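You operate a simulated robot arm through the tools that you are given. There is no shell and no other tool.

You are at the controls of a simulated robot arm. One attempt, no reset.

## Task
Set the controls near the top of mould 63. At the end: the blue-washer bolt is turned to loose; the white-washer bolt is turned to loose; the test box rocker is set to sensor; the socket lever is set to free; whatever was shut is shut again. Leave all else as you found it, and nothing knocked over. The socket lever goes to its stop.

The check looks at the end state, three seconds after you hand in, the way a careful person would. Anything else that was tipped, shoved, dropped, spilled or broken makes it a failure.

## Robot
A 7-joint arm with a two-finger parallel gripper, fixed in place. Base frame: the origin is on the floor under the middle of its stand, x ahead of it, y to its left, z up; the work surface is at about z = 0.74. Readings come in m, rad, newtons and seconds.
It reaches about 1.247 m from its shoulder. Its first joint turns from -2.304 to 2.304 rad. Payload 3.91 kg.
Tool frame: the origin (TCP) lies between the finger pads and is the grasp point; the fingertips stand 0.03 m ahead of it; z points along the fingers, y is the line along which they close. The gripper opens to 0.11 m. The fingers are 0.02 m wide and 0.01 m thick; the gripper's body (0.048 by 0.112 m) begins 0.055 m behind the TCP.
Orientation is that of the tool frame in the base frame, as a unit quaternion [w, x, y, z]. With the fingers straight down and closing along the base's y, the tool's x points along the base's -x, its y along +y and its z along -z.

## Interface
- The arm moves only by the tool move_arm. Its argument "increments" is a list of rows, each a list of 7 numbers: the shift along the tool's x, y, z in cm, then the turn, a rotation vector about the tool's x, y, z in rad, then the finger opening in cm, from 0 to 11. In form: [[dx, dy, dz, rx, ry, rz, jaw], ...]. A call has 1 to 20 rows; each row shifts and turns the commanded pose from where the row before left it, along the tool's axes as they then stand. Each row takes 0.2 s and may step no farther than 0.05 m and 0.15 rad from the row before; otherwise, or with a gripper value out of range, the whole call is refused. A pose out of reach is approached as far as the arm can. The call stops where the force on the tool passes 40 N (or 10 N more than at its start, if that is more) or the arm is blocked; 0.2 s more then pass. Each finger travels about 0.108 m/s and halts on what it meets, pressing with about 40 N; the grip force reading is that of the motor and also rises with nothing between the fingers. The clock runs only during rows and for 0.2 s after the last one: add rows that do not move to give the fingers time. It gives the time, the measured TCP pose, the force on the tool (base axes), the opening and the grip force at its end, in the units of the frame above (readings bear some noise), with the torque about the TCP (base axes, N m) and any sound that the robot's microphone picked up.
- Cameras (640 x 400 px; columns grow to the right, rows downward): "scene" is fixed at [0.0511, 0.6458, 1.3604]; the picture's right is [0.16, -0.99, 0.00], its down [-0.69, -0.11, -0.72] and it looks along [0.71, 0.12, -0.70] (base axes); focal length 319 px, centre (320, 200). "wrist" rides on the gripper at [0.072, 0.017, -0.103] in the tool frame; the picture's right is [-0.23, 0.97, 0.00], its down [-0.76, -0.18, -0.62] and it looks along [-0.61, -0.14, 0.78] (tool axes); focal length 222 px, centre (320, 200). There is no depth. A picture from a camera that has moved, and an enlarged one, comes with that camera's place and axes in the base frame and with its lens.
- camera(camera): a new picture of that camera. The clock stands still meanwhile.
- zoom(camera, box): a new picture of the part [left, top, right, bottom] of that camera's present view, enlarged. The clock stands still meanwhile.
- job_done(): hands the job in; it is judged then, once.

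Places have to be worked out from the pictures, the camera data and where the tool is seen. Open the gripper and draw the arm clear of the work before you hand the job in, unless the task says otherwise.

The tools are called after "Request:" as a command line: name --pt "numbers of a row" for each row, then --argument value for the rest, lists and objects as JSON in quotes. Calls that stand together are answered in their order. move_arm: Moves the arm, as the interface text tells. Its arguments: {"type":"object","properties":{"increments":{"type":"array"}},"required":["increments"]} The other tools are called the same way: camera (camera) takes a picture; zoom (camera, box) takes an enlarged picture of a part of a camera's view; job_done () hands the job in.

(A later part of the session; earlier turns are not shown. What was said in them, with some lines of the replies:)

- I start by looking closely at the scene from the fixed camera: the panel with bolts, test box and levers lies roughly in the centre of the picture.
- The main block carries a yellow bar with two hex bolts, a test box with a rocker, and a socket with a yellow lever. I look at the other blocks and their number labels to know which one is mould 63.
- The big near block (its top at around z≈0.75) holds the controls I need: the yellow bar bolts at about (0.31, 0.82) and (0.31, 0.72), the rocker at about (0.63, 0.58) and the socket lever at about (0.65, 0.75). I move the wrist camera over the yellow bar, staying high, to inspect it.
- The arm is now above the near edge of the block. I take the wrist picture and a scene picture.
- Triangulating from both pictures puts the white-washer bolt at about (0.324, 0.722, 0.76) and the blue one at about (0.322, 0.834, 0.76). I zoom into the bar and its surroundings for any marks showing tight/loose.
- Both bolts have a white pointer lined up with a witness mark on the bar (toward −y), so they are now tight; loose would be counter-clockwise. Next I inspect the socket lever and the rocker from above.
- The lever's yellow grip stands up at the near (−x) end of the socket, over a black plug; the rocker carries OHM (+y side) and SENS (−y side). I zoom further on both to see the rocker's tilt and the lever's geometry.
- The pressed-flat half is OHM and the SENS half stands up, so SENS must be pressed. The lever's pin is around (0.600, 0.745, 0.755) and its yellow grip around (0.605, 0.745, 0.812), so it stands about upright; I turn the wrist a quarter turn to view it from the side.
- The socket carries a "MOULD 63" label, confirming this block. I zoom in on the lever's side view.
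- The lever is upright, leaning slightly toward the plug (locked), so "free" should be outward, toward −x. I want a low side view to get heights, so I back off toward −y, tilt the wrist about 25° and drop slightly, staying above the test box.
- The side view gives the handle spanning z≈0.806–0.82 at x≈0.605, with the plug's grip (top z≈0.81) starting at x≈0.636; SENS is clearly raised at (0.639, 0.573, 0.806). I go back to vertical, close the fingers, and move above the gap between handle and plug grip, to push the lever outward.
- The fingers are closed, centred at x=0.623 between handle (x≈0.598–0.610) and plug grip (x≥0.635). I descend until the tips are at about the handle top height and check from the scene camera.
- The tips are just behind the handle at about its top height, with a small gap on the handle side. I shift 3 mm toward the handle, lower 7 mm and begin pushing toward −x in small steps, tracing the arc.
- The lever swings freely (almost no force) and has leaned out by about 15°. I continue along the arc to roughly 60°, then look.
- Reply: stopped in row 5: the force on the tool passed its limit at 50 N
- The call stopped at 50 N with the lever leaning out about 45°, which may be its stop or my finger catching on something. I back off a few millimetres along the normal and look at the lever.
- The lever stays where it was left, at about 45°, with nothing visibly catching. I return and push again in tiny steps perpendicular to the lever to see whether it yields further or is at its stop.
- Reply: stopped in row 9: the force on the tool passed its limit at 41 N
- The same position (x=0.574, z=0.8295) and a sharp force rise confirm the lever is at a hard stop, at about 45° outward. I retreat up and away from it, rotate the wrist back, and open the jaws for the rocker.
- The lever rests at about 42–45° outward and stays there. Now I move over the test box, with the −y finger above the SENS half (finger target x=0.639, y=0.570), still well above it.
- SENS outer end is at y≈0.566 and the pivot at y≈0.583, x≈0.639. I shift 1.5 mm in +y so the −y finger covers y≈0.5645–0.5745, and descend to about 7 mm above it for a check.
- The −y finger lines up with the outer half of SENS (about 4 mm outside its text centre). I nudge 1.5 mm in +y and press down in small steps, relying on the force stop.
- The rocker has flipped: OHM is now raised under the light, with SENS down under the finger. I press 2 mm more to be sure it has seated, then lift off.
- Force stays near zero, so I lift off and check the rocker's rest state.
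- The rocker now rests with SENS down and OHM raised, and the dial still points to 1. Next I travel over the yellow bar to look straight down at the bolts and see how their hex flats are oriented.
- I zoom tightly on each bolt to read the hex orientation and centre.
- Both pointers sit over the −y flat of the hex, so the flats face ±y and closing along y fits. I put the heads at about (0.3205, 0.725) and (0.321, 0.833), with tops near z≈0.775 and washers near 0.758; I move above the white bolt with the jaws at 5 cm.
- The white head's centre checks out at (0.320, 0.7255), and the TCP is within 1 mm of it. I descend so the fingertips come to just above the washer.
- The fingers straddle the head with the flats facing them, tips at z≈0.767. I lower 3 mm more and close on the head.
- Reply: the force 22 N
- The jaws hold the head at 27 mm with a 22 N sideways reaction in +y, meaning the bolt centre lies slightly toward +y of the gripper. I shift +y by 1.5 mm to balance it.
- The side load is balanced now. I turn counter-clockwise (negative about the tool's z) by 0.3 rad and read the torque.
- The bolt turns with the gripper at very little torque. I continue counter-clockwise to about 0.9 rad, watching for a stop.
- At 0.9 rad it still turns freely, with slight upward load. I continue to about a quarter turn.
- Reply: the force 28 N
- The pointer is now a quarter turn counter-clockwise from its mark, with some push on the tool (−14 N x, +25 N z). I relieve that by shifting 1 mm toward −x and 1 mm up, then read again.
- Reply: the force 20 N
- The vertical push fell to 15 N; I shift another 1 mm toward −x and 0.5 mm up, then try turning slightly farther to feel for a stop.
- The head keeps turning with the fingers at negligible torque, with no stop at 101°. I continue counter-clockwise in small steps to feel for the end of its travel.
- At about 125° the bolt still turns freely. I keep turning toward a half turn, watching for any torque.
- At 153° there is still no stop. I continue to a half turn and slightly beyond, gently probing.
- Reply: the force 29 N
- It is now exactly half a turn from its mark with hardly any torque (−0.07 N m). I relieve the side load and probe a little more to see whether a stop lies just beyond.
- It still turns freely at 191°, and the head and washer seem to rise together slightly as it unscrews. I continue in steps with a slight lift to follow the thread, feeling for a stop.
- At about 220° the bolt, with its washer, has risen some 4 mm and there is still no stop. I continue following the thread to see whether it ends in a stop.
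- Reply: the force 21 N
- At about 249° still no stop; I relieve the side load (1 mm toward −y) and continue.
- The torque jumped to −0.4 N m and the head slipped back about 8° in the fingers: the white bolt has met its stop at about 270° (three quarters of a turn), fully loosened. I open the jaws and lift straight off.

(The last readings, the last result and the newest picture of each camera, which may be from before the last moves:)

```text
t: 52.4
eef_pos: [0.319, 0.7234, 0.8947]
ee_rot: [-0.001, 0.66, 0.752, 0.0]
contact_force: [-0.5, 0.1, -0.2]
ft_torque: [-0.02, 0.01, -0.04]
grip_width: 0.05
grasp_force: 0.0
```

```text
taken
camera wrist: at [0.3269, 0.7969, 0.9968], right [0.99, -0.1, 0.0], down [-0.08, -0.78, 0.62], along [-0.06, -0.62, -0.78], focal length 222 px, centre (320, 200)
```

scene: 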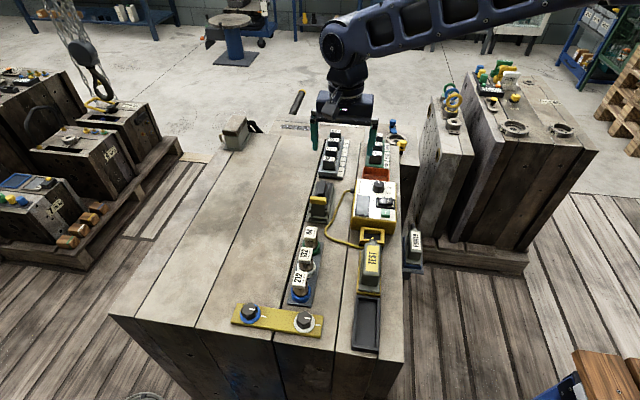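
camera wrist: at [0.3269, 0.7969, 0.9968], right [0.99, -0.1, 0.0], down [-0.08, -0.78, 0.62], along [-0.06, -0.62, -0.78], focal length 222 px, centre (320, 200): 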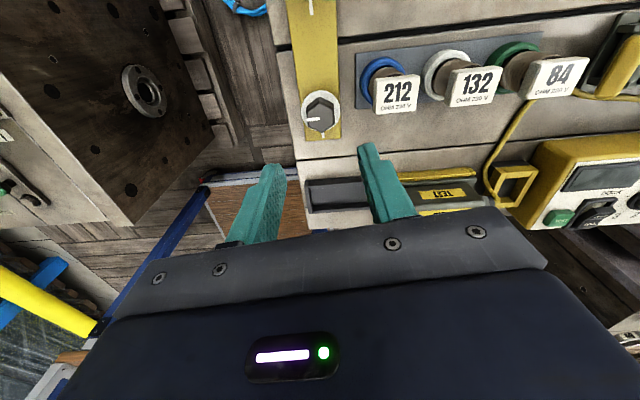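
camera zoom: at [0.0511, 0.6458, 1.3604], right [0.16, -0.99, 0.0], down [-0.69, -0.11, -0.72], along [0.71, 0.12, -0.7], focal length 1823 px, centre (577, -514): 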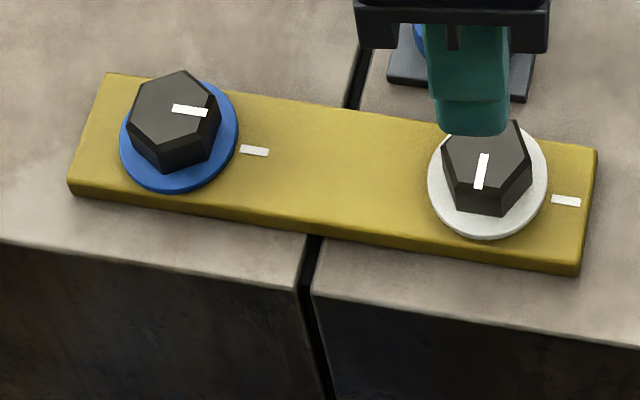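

The white bolt's pointer now faces −x, three quarters of a turn from its mark, and the rest is undisturbed. I unwind the wrist fully (about 4.84 rad clockwise) at this height.

Request:
move_arm --pt "0 0 0 0 0 0.147 5" --pt "0 0 0 0 0 0.147 5" --pt "0 0 0 0 0 0.147 5" --pt "0 0 0 0 0 0.147 5" --pt "0 0 0 0 0 0.147 5" --pt "0 0 0 0 0 0.147 5" --pt "0 0 0 0 0 0.147 5" --pt "0 0 0 0 0 0.147 5" --pt "0 0 0 0 0 0.147 5" --pt "0 0 0 0 0 0.147 5" --pt "0 0 0 0 0 0.147 5" --pt "0 0 0 0 0 0.147 5" --pt "0 0 0 0 0 0.147 5" --pt "0 0 0 0 0 0.147 5" --pt "0 0 0 0 0 0.147 5" --pt "0 0 0 0 0 0.147 5" --pt "0 0 0 0 0 0.147 5" --pt "0 0 0 0 0 0.147 5" --pt "0 0 0 0 0 0.147 5" --pt "0 0 0 0 0 0.147 5"

Request:
move_arm --pt "0 0 0 0 0 0.1465 5" --pt "0 0 0 0 0 0.1465 5" --pt "0 0 0 0 0 0.1465 5" --pt "0 0 0 0 0 0.1465 5" --pt "0 0 0 0 0 0.1465 5" --pt "0 0 0 0 0 0.1465 5" --pt "0 0 0 0 0 0.1465 5" --pt "0 0 0 0 0 0.1465 5" --pt "0 0 0 0 0 0.1465 5" --pt "0 0 0 0 0 0.1465 5" --pt "0 0 0 0 0 0.1465 5" --pt "0 0 0 0 0 0.1465 5" --pt "0 0 0 0 0 0.1465 5" --pt "0 0 0 0 0 0 5"

```text
t: 56.6
eef_pos: [0.3196, 0.7231, 0.8948]
ee_rot: [0.0, 0.813, -0.583, -0.001]
contact_force: [0.7, 0.3, 1.0]
ft_torque: [-0.03, 0.01, -0.03]
grip_width: 0.0504
grasp_force: 0.0
```

```text
t: 59.6
eef_pos: [0.3196, 0.7233, 0.8954]
ee_rot: [-0.001, 0.002, 1.0, 0.001]
contact_force: [-0.4, -0.2, 1.0]
ft_torque: [0.0, 0.0, 0.03]
grip_width: 0.05
grasp_force: 0.0
```

The wrist is back at its starting yaw. I move over the blue-washer bolt at about (0.3205, 0.8335) and partly descend for a check.

Request:
move_arm --pt "0 3.7 0 0 0 0 5" --pt "-0.1 3.7 0 0 0 0 5" --pt "0 3.6 0 0 0 0 5" --pt "0 0 2.7 0 0 0 5" --pt "0 0 2.7 0 0 0 5" --pt "0 0 0 0 0 0 5"

Request:
zoom --camera "wrist" --box '[240, 80, 400, 200]'

Request:
zoom --camera "scene" --box '[210, 270, 330, 350]'

```text
t: 61.0
eef_pos: [0.3217, 0.833, 0.8401]
ee_rot: [-0.001, 0.001, 1.0, 0.001]
contact_force: [-0.2, 0.1, -0.1]
ft_torque: [-0.01, 0.02, 0.02]
grip_width: 0.0501
grasp_force: 0.0
```

```text
3.33 times, centred on (320, 140) of wrist
camera zoom: at [0.249, 0.8501, 0.9418], right [0.23, 0.97, 0.0], down [0.76, -0.18, 0.62], along [0.61, -0.14, -0.78], focal length 740 px, centre (320, 400)
```

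zoom: 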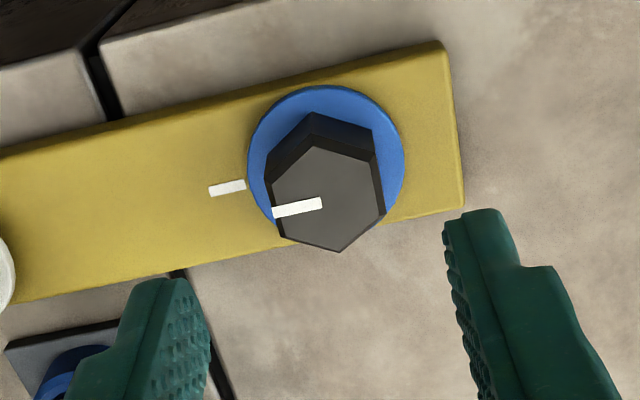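

```text
5.00 times, centred on (270, 310) of scene
camera zoom: at [0.0511, 0.6458, 1.3604], right [0.16, -0.99, 0.0], down [-0.69, -0.11, -0.72], along [0.71, 0.12, -0.7], focal length 1595 px, centre (570, -350)
```

zoom: 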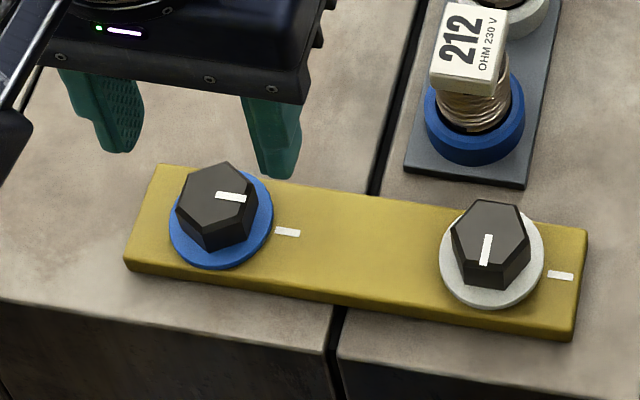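

The blue head's centre is about 2 mm to +y of the TCP, at (0.3205, 0.835). I correct that and descend to z≈0.794.

Request:
move_arm --pt "0.05 0.19 1.5 0 0 0 5" --pt "0 0 1.5 0 0 0 5" --pt "0 0 1.0 0 0 0 5" --pt "0 0 0.6 0 0 0 5" --pt "0 0 0 0 0 0 5"

Request:
zoom --camera "wrist" --box '[240, 100, 400, 220]'

```text
t: 62.2
eef_pos: [0.3205, 0.834, 0.7939]
ee_rot: [-0.001, 0.001, 1.0, 0.001]
contact_force: [0.8, -0.5, -0.2]
ft_torque: [-0.02, 0.0, 0.01]
grip_width: 0.0499
grasp_force: 0.0
```

```text
3.33 times, centred on (320, 160) of wrist
camera zoom: at [0.2478, 0.8514, 0.8961], right [0.23, 0.97, 0.0], down [0.76, -0.18, 0.62], along [0.61, -0.14, -0.78], focal length 740 px, centre (320, 333)
```

zoom: 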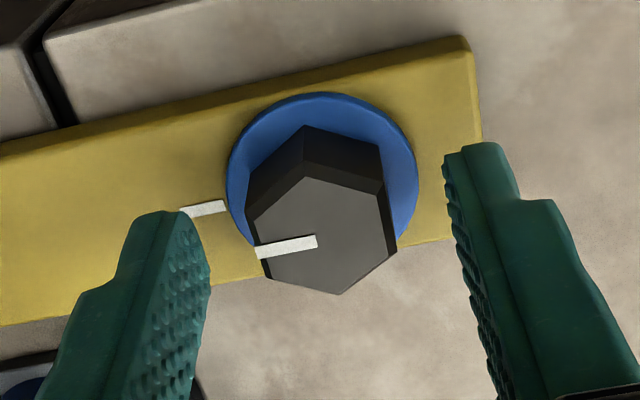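

The blue head sits centred between the fingers just as the white one did. I close on it and read the side load.

Request:
move_arm --pt "0 0 0 0 0 0 3.5" --pt "0 0 0 0 0 0 1.5" --pt "0 0 0 0 0 0 1.5" --pt "0 0 0 0 0 0 1.5"

Request:
zoom --camera "wrist" --box '[240, 100, 400, 220]'

```text
t: 63.2
eef_pos: [0.3187, 0.835, 0.7947]
ee_rot: [-0.001, 0.001, 1.0, 0.001]
contact_force: [1.6, 14.4, -2.5]
ft_torque: [0.12, -0.08, -0.01]
grip_width: 0.0269
grasp_force: 44.6
```

```text
3.33 times, centred on (320, 160) of wrist
camera zoom: at [0.2479, 0.8518, 0.8963], right [0.23, 0.97, 0.0], down [0.76, -0.18, 0.62], along [0.61, -0.14, -0.78], focal length 740 px, centre (320, 333)
```

zoom: 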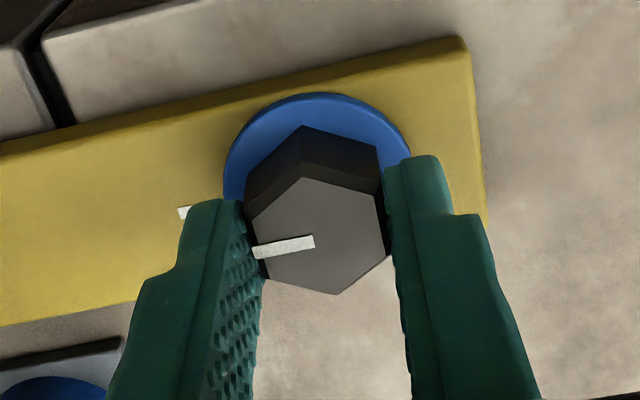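

Gripped at 27 mm with a 14 N side load; I shift 1 mm to +y, then turn counter-clockwise 0.6 rad, lifting slightly to follow the thread.

Request:
move_arm --pt "0 0.09 0 0 0 0 1.5" --pt "0 0 -0.011 0 0 -0.1 1.5" --pt "0 0 -0.011 0 0 -0.1 1.5" --pt "0 0 -0.011 0 0 -0.1 1.5" --pt "0 0 -0.011 0 0 -0.1 1.5" --pt "0 0 -0.011 0 0 -0.1 1.5" --pt "0 0 -0.011 0 0 -0.1 1.5" --pt "0 0 0 0 0 0 1.5"

Request:
zoom --camera "wrist" --box '[240, 100, 400, 220]'

```text
t: 65.0
eef_pos: [0.3199, 0.835, 0.7945]
ee_rot: [-0.001, -0.295, 0.955, 0.0]
contact_force: [1.4, -23.0, -3.4]
ft_torque: [-0.85, -0.28, 0.03]
grip_width: 0.0271
grasp_force: 45.0
```

```text
3.33 times, centred on (320, 160) of wrist
camera zoom: at [0.2509, 0.8082, 0.897], right [-0.36, 0.93, 0.0], down [0.73, 0.28, 0.62], along [0.58, 0.23, -0.78], focal length 740 px, centre (320, 333)
```

zoom: 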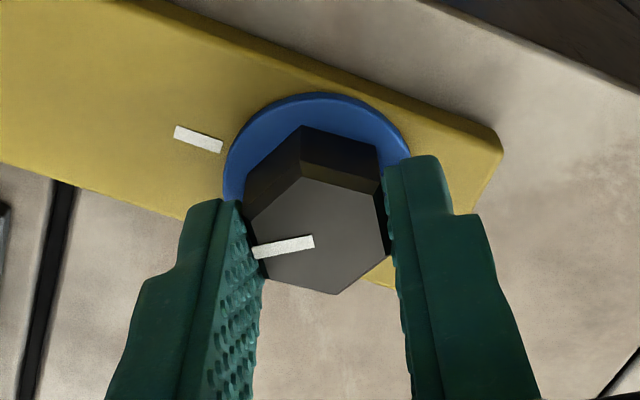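

The bolt turns with the gripper; a 23 N side load in −y needs relieving, so I shift 1.2 mm toward −y and continue to about 1.4 rad.

Request:
move_arm --pt "0.068 -0.099 0 0 0 0 1.5" --pt "0 0 -0.011 0 0 -0.1 1.5" --pt "0 0 -0.011 0 0 -0.1 1.5" --pt "0 0 -0.011 0 0 -0.1 1.5" --pt "0 0 -0.011 0 0 -0.1 1.5" --pt "0 0 -0.011 0 0 -0.1 1.5" --pt "0 0 -0.011 0 0 -0.1 1.5" --pt "0 0 -0.011 0 0 -0.1 1.5" --pt "0 0 -0.011 0 0 -0.1 1.5" --pt "0 0 0 0 0 0 1.5"

```text
t: 67.2
eef_pos: [0.3214, 0.8345, 0.7972]
ee_rot: [0.0, -0.644, 0.765, 0.002]
contact_force: [-3.9, -9.8, -8.8]
ft_torque: [-0.21, -0.07, 0.01]
grip_width: 0.027
grasp_force: 44.5
```

Loads are modest and the torque near zero at 1.4 rad. I continue to about 2.4 rad with a little less lift.

Request:
move_arm --pt "0 0 -0.006 0 0 -0.1 1.5" --pt "0 0 -0.008 0 0 -0.1 1.5" --pt "0 0 -0.008 0 0 -0.1 1.5" --pt "0 0 -0.008 0 0 -0.1 1.5" --pt "0 0 -0.008 0 0 -0.1 1.5" --pt "0 0 -0.01 0 0 -0.1 1.5" --pt "0 0 -0.01 0 0 -0.1 1.5" --pt "0 0 -0.01 0 0 -0.1 1.5" --pt "0 0 -0.01 0 0 -0.1 1.5" --pt "0 0 -0.01 0 0 -0.1 1.5" --pt "0 0 0 0 0 0 1.5"

Request:
zoom --camera "wrist" --box '[240, 100, 400, 220]'

```text
t: 69.6
eef_pos: [0.3188, 0.8338, 0.7965]
ee_rot: [0.0, 0.932, -0.362, 0.0]
contact_force: [-5.1, -10.3, -2.9]
ft_torque: [-0.14, -0.08, -0.01]
grip_width: 0.0267
grasp_force: 45.1
```

```text
3.33 times, centred on (320, 160) of wrist
camera zoom: at [0.3619, 0.7736, 0.8987], right [-0.83, -0.56, 0.0], down [-0.44, 0.65, 0.62], along [-0.35, 0.52, -0.78], focal length 740 px, centre (320, 333)
```

zoom: 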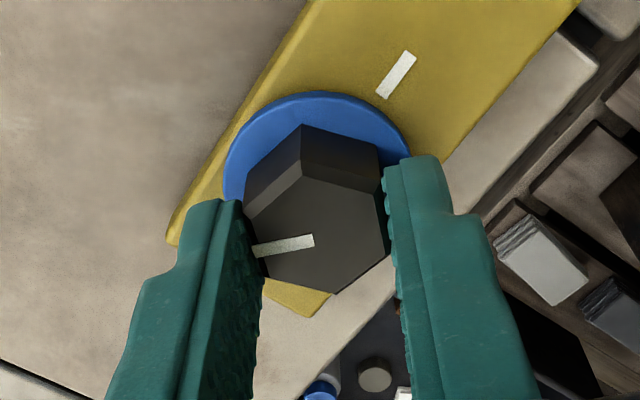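

At 2.4 rad everything is normal. I trim 0.5 mm toward −y and continue to about 3.4 rad.

Request:
move_arm --pt "0.034 0.037 0 0 0 0 1.5" --pt "0 0 -0.01 0 0 -0.1 1.5" --pt "0 0 -0.01 0 0 -0.1 1.5" --pt "0 0 -0.01 0 0 -0.1 1.5" --pt "0 0 -0.01 0 0 -0.1 1.5" --pt "0 0 -0.01 0 0 -0.1 1.5" --pt "0 0 -0.01 0 0 -0.1 1.5" --pt "0 0 -0.01 0 0 -0.1 1.5" --pt "0 0 -0.01 0 0 -0.1 1.5" --pt "0 0 -0.01 0 0 -0.1 1.5" --pt "0 0 -0.01 0 0 -0.1 1.5" --pt "0 0 0 0 0 0 1.5"

```text
t: 72.2
eef_pos: [0.3195, 0.8342, 0.7975]
ee_rot: [-0.001, 0.992, 0.128, -0.001]
contact_force: [-7.7, 17.8, -4.0]
ft_torque: [0.22, 0.22, 0.02]
grip_width: 0.0269
grasp_force: 45.1
```

At about 195° still free. I trim 0.8 mm toward +y and continue to about 4.2 rad.

Request:
move_arm --pt "-0.009 -0.085 0 0 0 0 1.5" --pt "0 0 -0.01 0 0 -0.1 1.5" --pt "0 0 -0.01 0 0 -0.1 1.5" --pt "0 0 -0.01 0 0 -0.1 1.5" --pt "0 0 -0.01 0 0 -0.1 1.5" --pt "0 0 -0.01 0 0 -0.1 1.5" --pt "0 0 -0.01 0 0 -0.1 1.5" --pt "0 0 -0.01 0 0 -0.1 1.5" --pt "0 0 -0.01 0 0 -0.1 1.5" --pt "0 0 0 0 0 0 1.5"

Request:
zoom --camera "wrist" --box '[240, 100, 400, 220]'

```text
t: 74.4
eef_pos: [0.3208, 0.8353, 0.7978]
ee_rot: [0.0, 0.863, 0.505, -0.001]
contact_force: [-8.9, -20.2, -2.6]
ft_torque: [-0.73, 0.06, 0.0]
grip_width: 0.0269
grasp_force: 44.7
```

```text
3.33 times, centred on (320, 160) of wrist
camera zoom: at [0.3704, 0.8897, 0.9008], right [0.74, -0.68, 0.0], down [-0.53, -0.58, 0.62], along [-0.42, -0.46, -0.78], focal length 740 px, centre (320, 333)
```

zoom: 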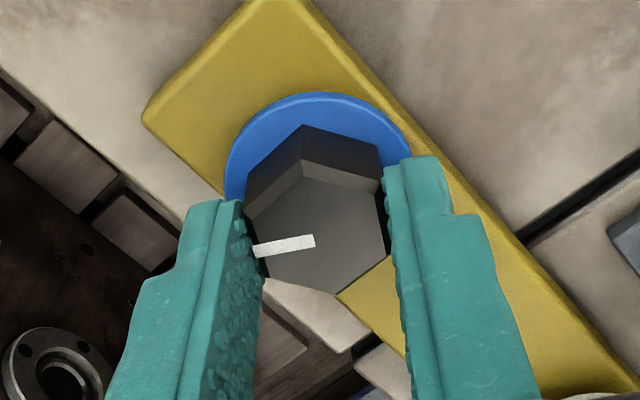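

At about 241°. I trim the side load and go on gently into the expected stop near 270°.

Request:
move_arm --pt "-0.107 0.014 0 0 0 0 1.5" --pt "0 0 -0.008 0 0 -0.1 1.5" --pt "0 0 -0.008 0 0 -0.1 1.5" --pt "0 0 -0.008 0 0 -0.1 1.5" --pt "0 0 -0.008 0 0 -0.1 1.5" --pt "0 0 0 0 0 -0.1 1.5" --pt "0 0 0 0 0 -0.08 1.5" --pt "0 0 0 0 0 0 1.5"

Request:
zoom --camera "wrist" --box '[240, 100, 400, 220]'

```text
t: 76.2
eef_pos: [0.3187, 0.8355, 0.7998]
ee_rot: [-0.001, 0.684, 0.729, 0.0]
contact_force: [9.6, -0.1, -2.7]
ft_torque: [0.07, -0.5, -0.39]
grip_width: 0.0272
grasp_force: 45.2
```

```text
3.33 times, centred on (320, 160) of wrist
camera zoom: at [0.3321, 0.9082, 0.9016], right [0.99, -0.16, 0.0], down [-0.13, -0.77, 0.62], along [-0.1, -0.61, -0.78], focal length 740 px, centre (320, 333)
```

zoom: 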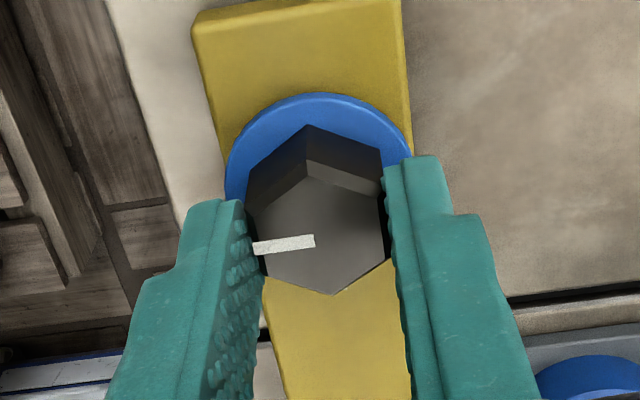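

The torque again reads −0.39 N m with the head slipping a few degrees in the fingers: the blue bolt is at its stop, about 270°. I open and lift off.

Request:
move_arm --pt "0 0 0 0 0 0 3.5" --pt "0 0 0 0 0 0 5" --pt "0 0 0 0 0 0 5" --pt "0 0 -1.5 0 0 0 5" --pt "0 0 -2.5 0 0 0 5" --pt "0 0 -3.5 0 0 0 5" --pt "0 0 -4.0 0 0 0 5" --pt "0 0 0 0 0 0 5"

Request:
zoom --camera "scene" --box '[220, 290, 330, 360]'

Request:
camera --camera "scene"

Request:
camera --camera "wrist"

```text
t: 78.0
eef_pos: [0.3197, 0.836, 0.914]
ee_rot: [0.0, 0.684, 0.73, 0.001]
contact_force: [-0.4, -0.3, -0.5]
ft_torque: [0.01, -0.01, 0.02]
grip_width: 0.0502
grasp_force: 0.1
```

```text
5.71 times, centred on (275, 325) of scene
camera zoom: at [0.0511, 0.6458, 1.3604], right [0.16, -0.99, 0.0], down [-0.69, -0.11, -0.72], along [0.71, 0.12, -0.7], focal length 1823 px, centre (577, -514)
```

zoom: 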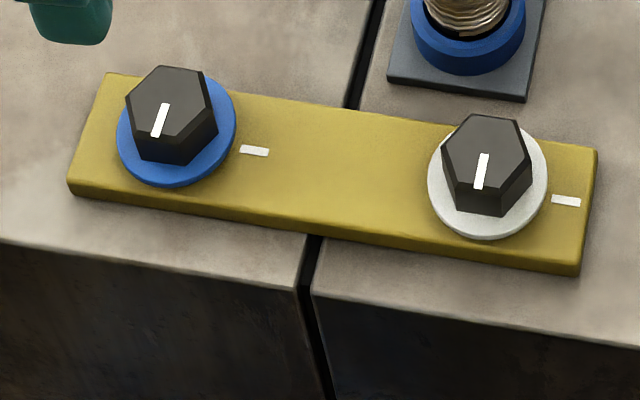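

```text
taken
```

scene: 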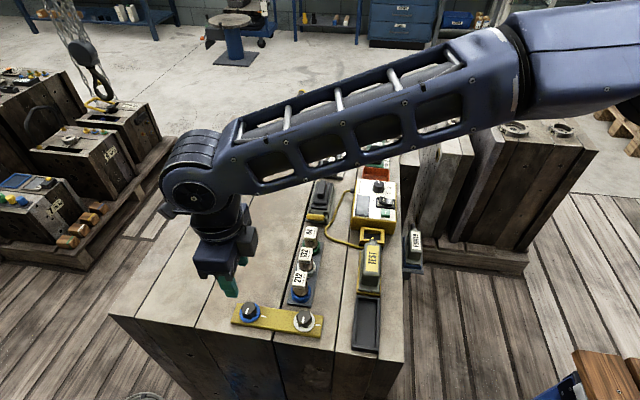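

```text
taken
camera wrist: at [0.3314, 0.909, 1.0156], right [0.99, -0.16, 0.0], down [-0.13, -0.77, 0.62], along [-0.1, -0.61, -0.78], focal length 222 px, centre (320, 200)
```

wrist: 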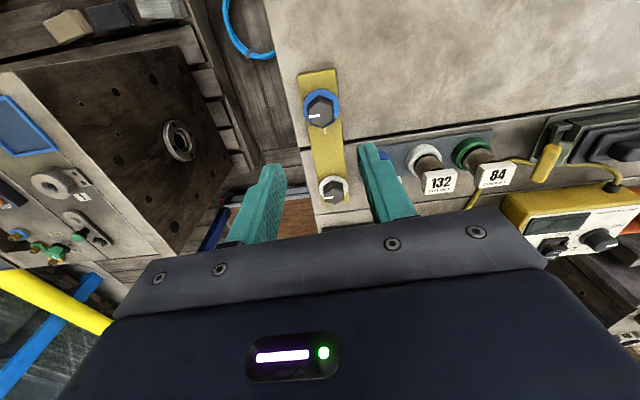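

Both bolts now point toward −x at their stops, and the bar and surroundings look unchanged. I raise the arm well clear, open the jaws, and withdraw toward the start position for a final check of all controls.

Request:
move_arm --pt "0 0 -3.5 0 0 0 6" --pt "0 0 -3.5 0 0 0 8" --pt "0 0 -3.5 0 0 0 10" --pt "0 0 -3.5 0 0 0 11" --pt "0 0 -3.5 0 0 0 11" --pt "0 0 -2.5 0 0 0 11" --pt "-4.0 0.8 0 0 0 0 11" --pt "-4.0 0.8 0 0 0 0 11" --pt "-4.0 0.8 0 0 0 0 11" --pt "-4.0 0.8 0 0 0 0 11" --pt "-4.0 0.8 0 0 0 0 11" --pt "-4.0 0.8 0 0 0 0 11" --pt "0 0 0 0 0 0 11"

Request:
camera --camera "scene"

Request:
zoom --camera "scene" --box '[280, 150, 440, 250]'

Request:
zoom --camera "scene" --box '[220, 220, 440, 360]'

```text
t: 80.8
eef_pos: [0.3841, 0.5945, 1.1144]
ee_rot: [-0.002, 0.683, 0.731, -0.001]
contact_force: [0.2, -0.2, -0.9]
ft_torque: [-0.02, 0.0, 0.03]
grip_width: 0.11
grasp_force: 0.0
```

```text
taken
```

scene: 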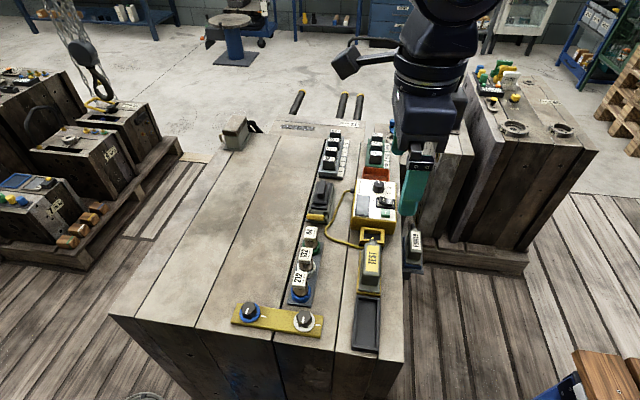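

```text
4.00 times, centred on (360, 200) of scene
camera zoom: at [0.0511, 0.6458, 1.3604], right [0.16, -0.99, 0.0], down [-0.69, -0.11, -0.72], along [0.71, 0.12, -0.7], focal length 1276 px, centre (160, 200)
```

zoom: 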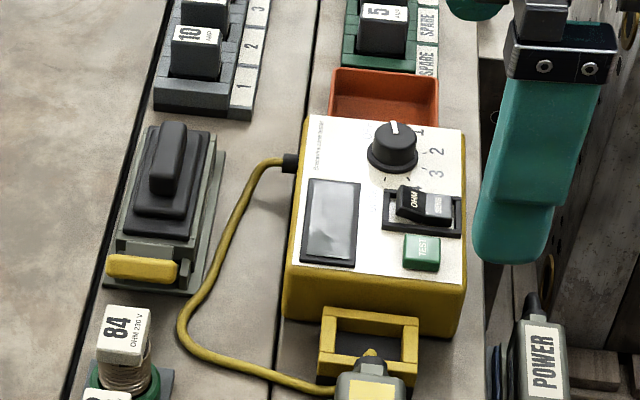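

```text
2.86 times, centred on (330, 290) of scene
camera zoom: at [0.0511, 0.6458, 1.3604], right [0.16, -0.99, 0.0], down [-0.69, -0.11, -0.72], along [0.71, 0.12, -0.7], focal length 911 px, centre (291, -57)
```

zoom: 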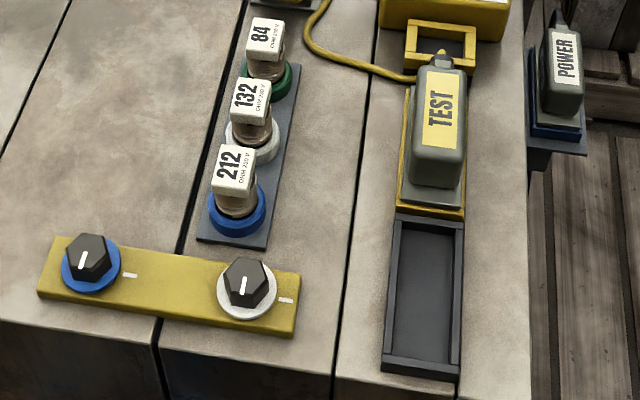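

Everything looks in place: rocker on SENS, dial still at 1, both bolts loosened, cable and plugs undisturbed. One last close look at the lever to confirm it rested at its stop.

Request:
zoom --camera "scene" --box '[295, 195, 345, 230]'

Request:
camera --camera "wrist"

```text
11.43 times, centred on (320, 212) of scene
camera zoom: at [0.0511, 0.6458, 1.3604], right [0.16, -0.99, 0.0], down [-0.69, -0.11, -0.72], along [0.71, 0.12, -0.7], focal length 3645 px, centre (320, 57)
```

zoom: 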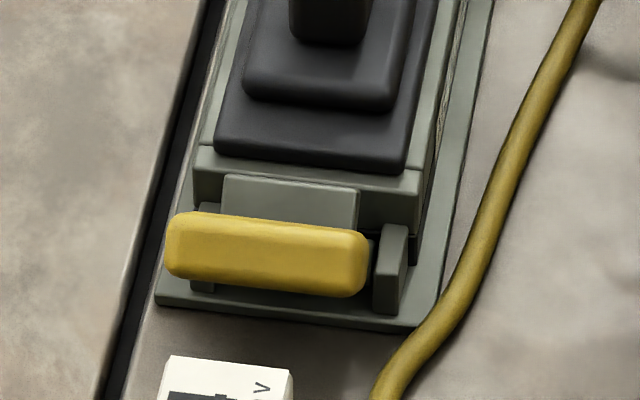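

```text
taken
camera wrist: at [0.3964, 0.6685, 1.216], right [0.99, -0.16, 0.0], down [-0.13, -0.77, 0.62], along [-0.1, -0.61, -0.78], focal length 222 px, centre (320, 200)
```

wrist: 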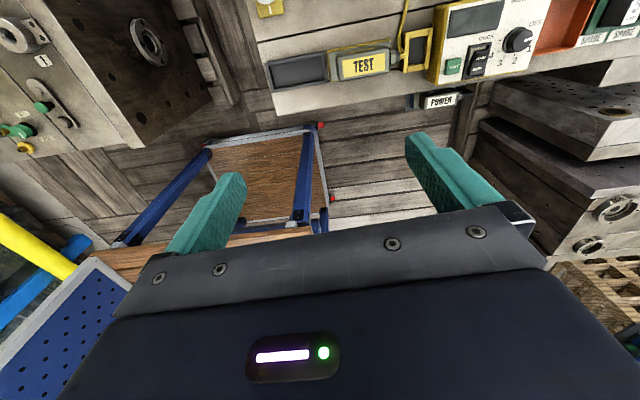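

The lever's handle is exactly where two separate 40 N pushes left it, so it rests at its stop. The bolts are loose and the rocker is on SENS. Nothing that was shut got opened, the gripper is open and the arm is clear, so I hand in.

Request:
job_done

```text
The job is handed in.
```

I set all four controls on mould 63 and handed the job in; I haven't seen the check's result.

- **Blue-washer bolt:** turned counter-clockwise to a stop, about three quarters of a turn from its mark. The bolt has no label for loose, so I took that stop as the loose end.
- **White-washer bolt:** turned the same way and the same amount, also to its stop.
- **Test box rocker:** SENS is down and OHM is raised. The dial still points to 1.
- **Socket lever:** swung outward to about 45°. Two separate pushes stopped at the same place at about 40–50 N, so I took that as its hard stop. It was still there in the last picture.

I opened no lids or covers, so there was nothing to shut again. The last pictures show the plugs, cable and heaters where they were. The gripper is open and the arm is clear of the work.
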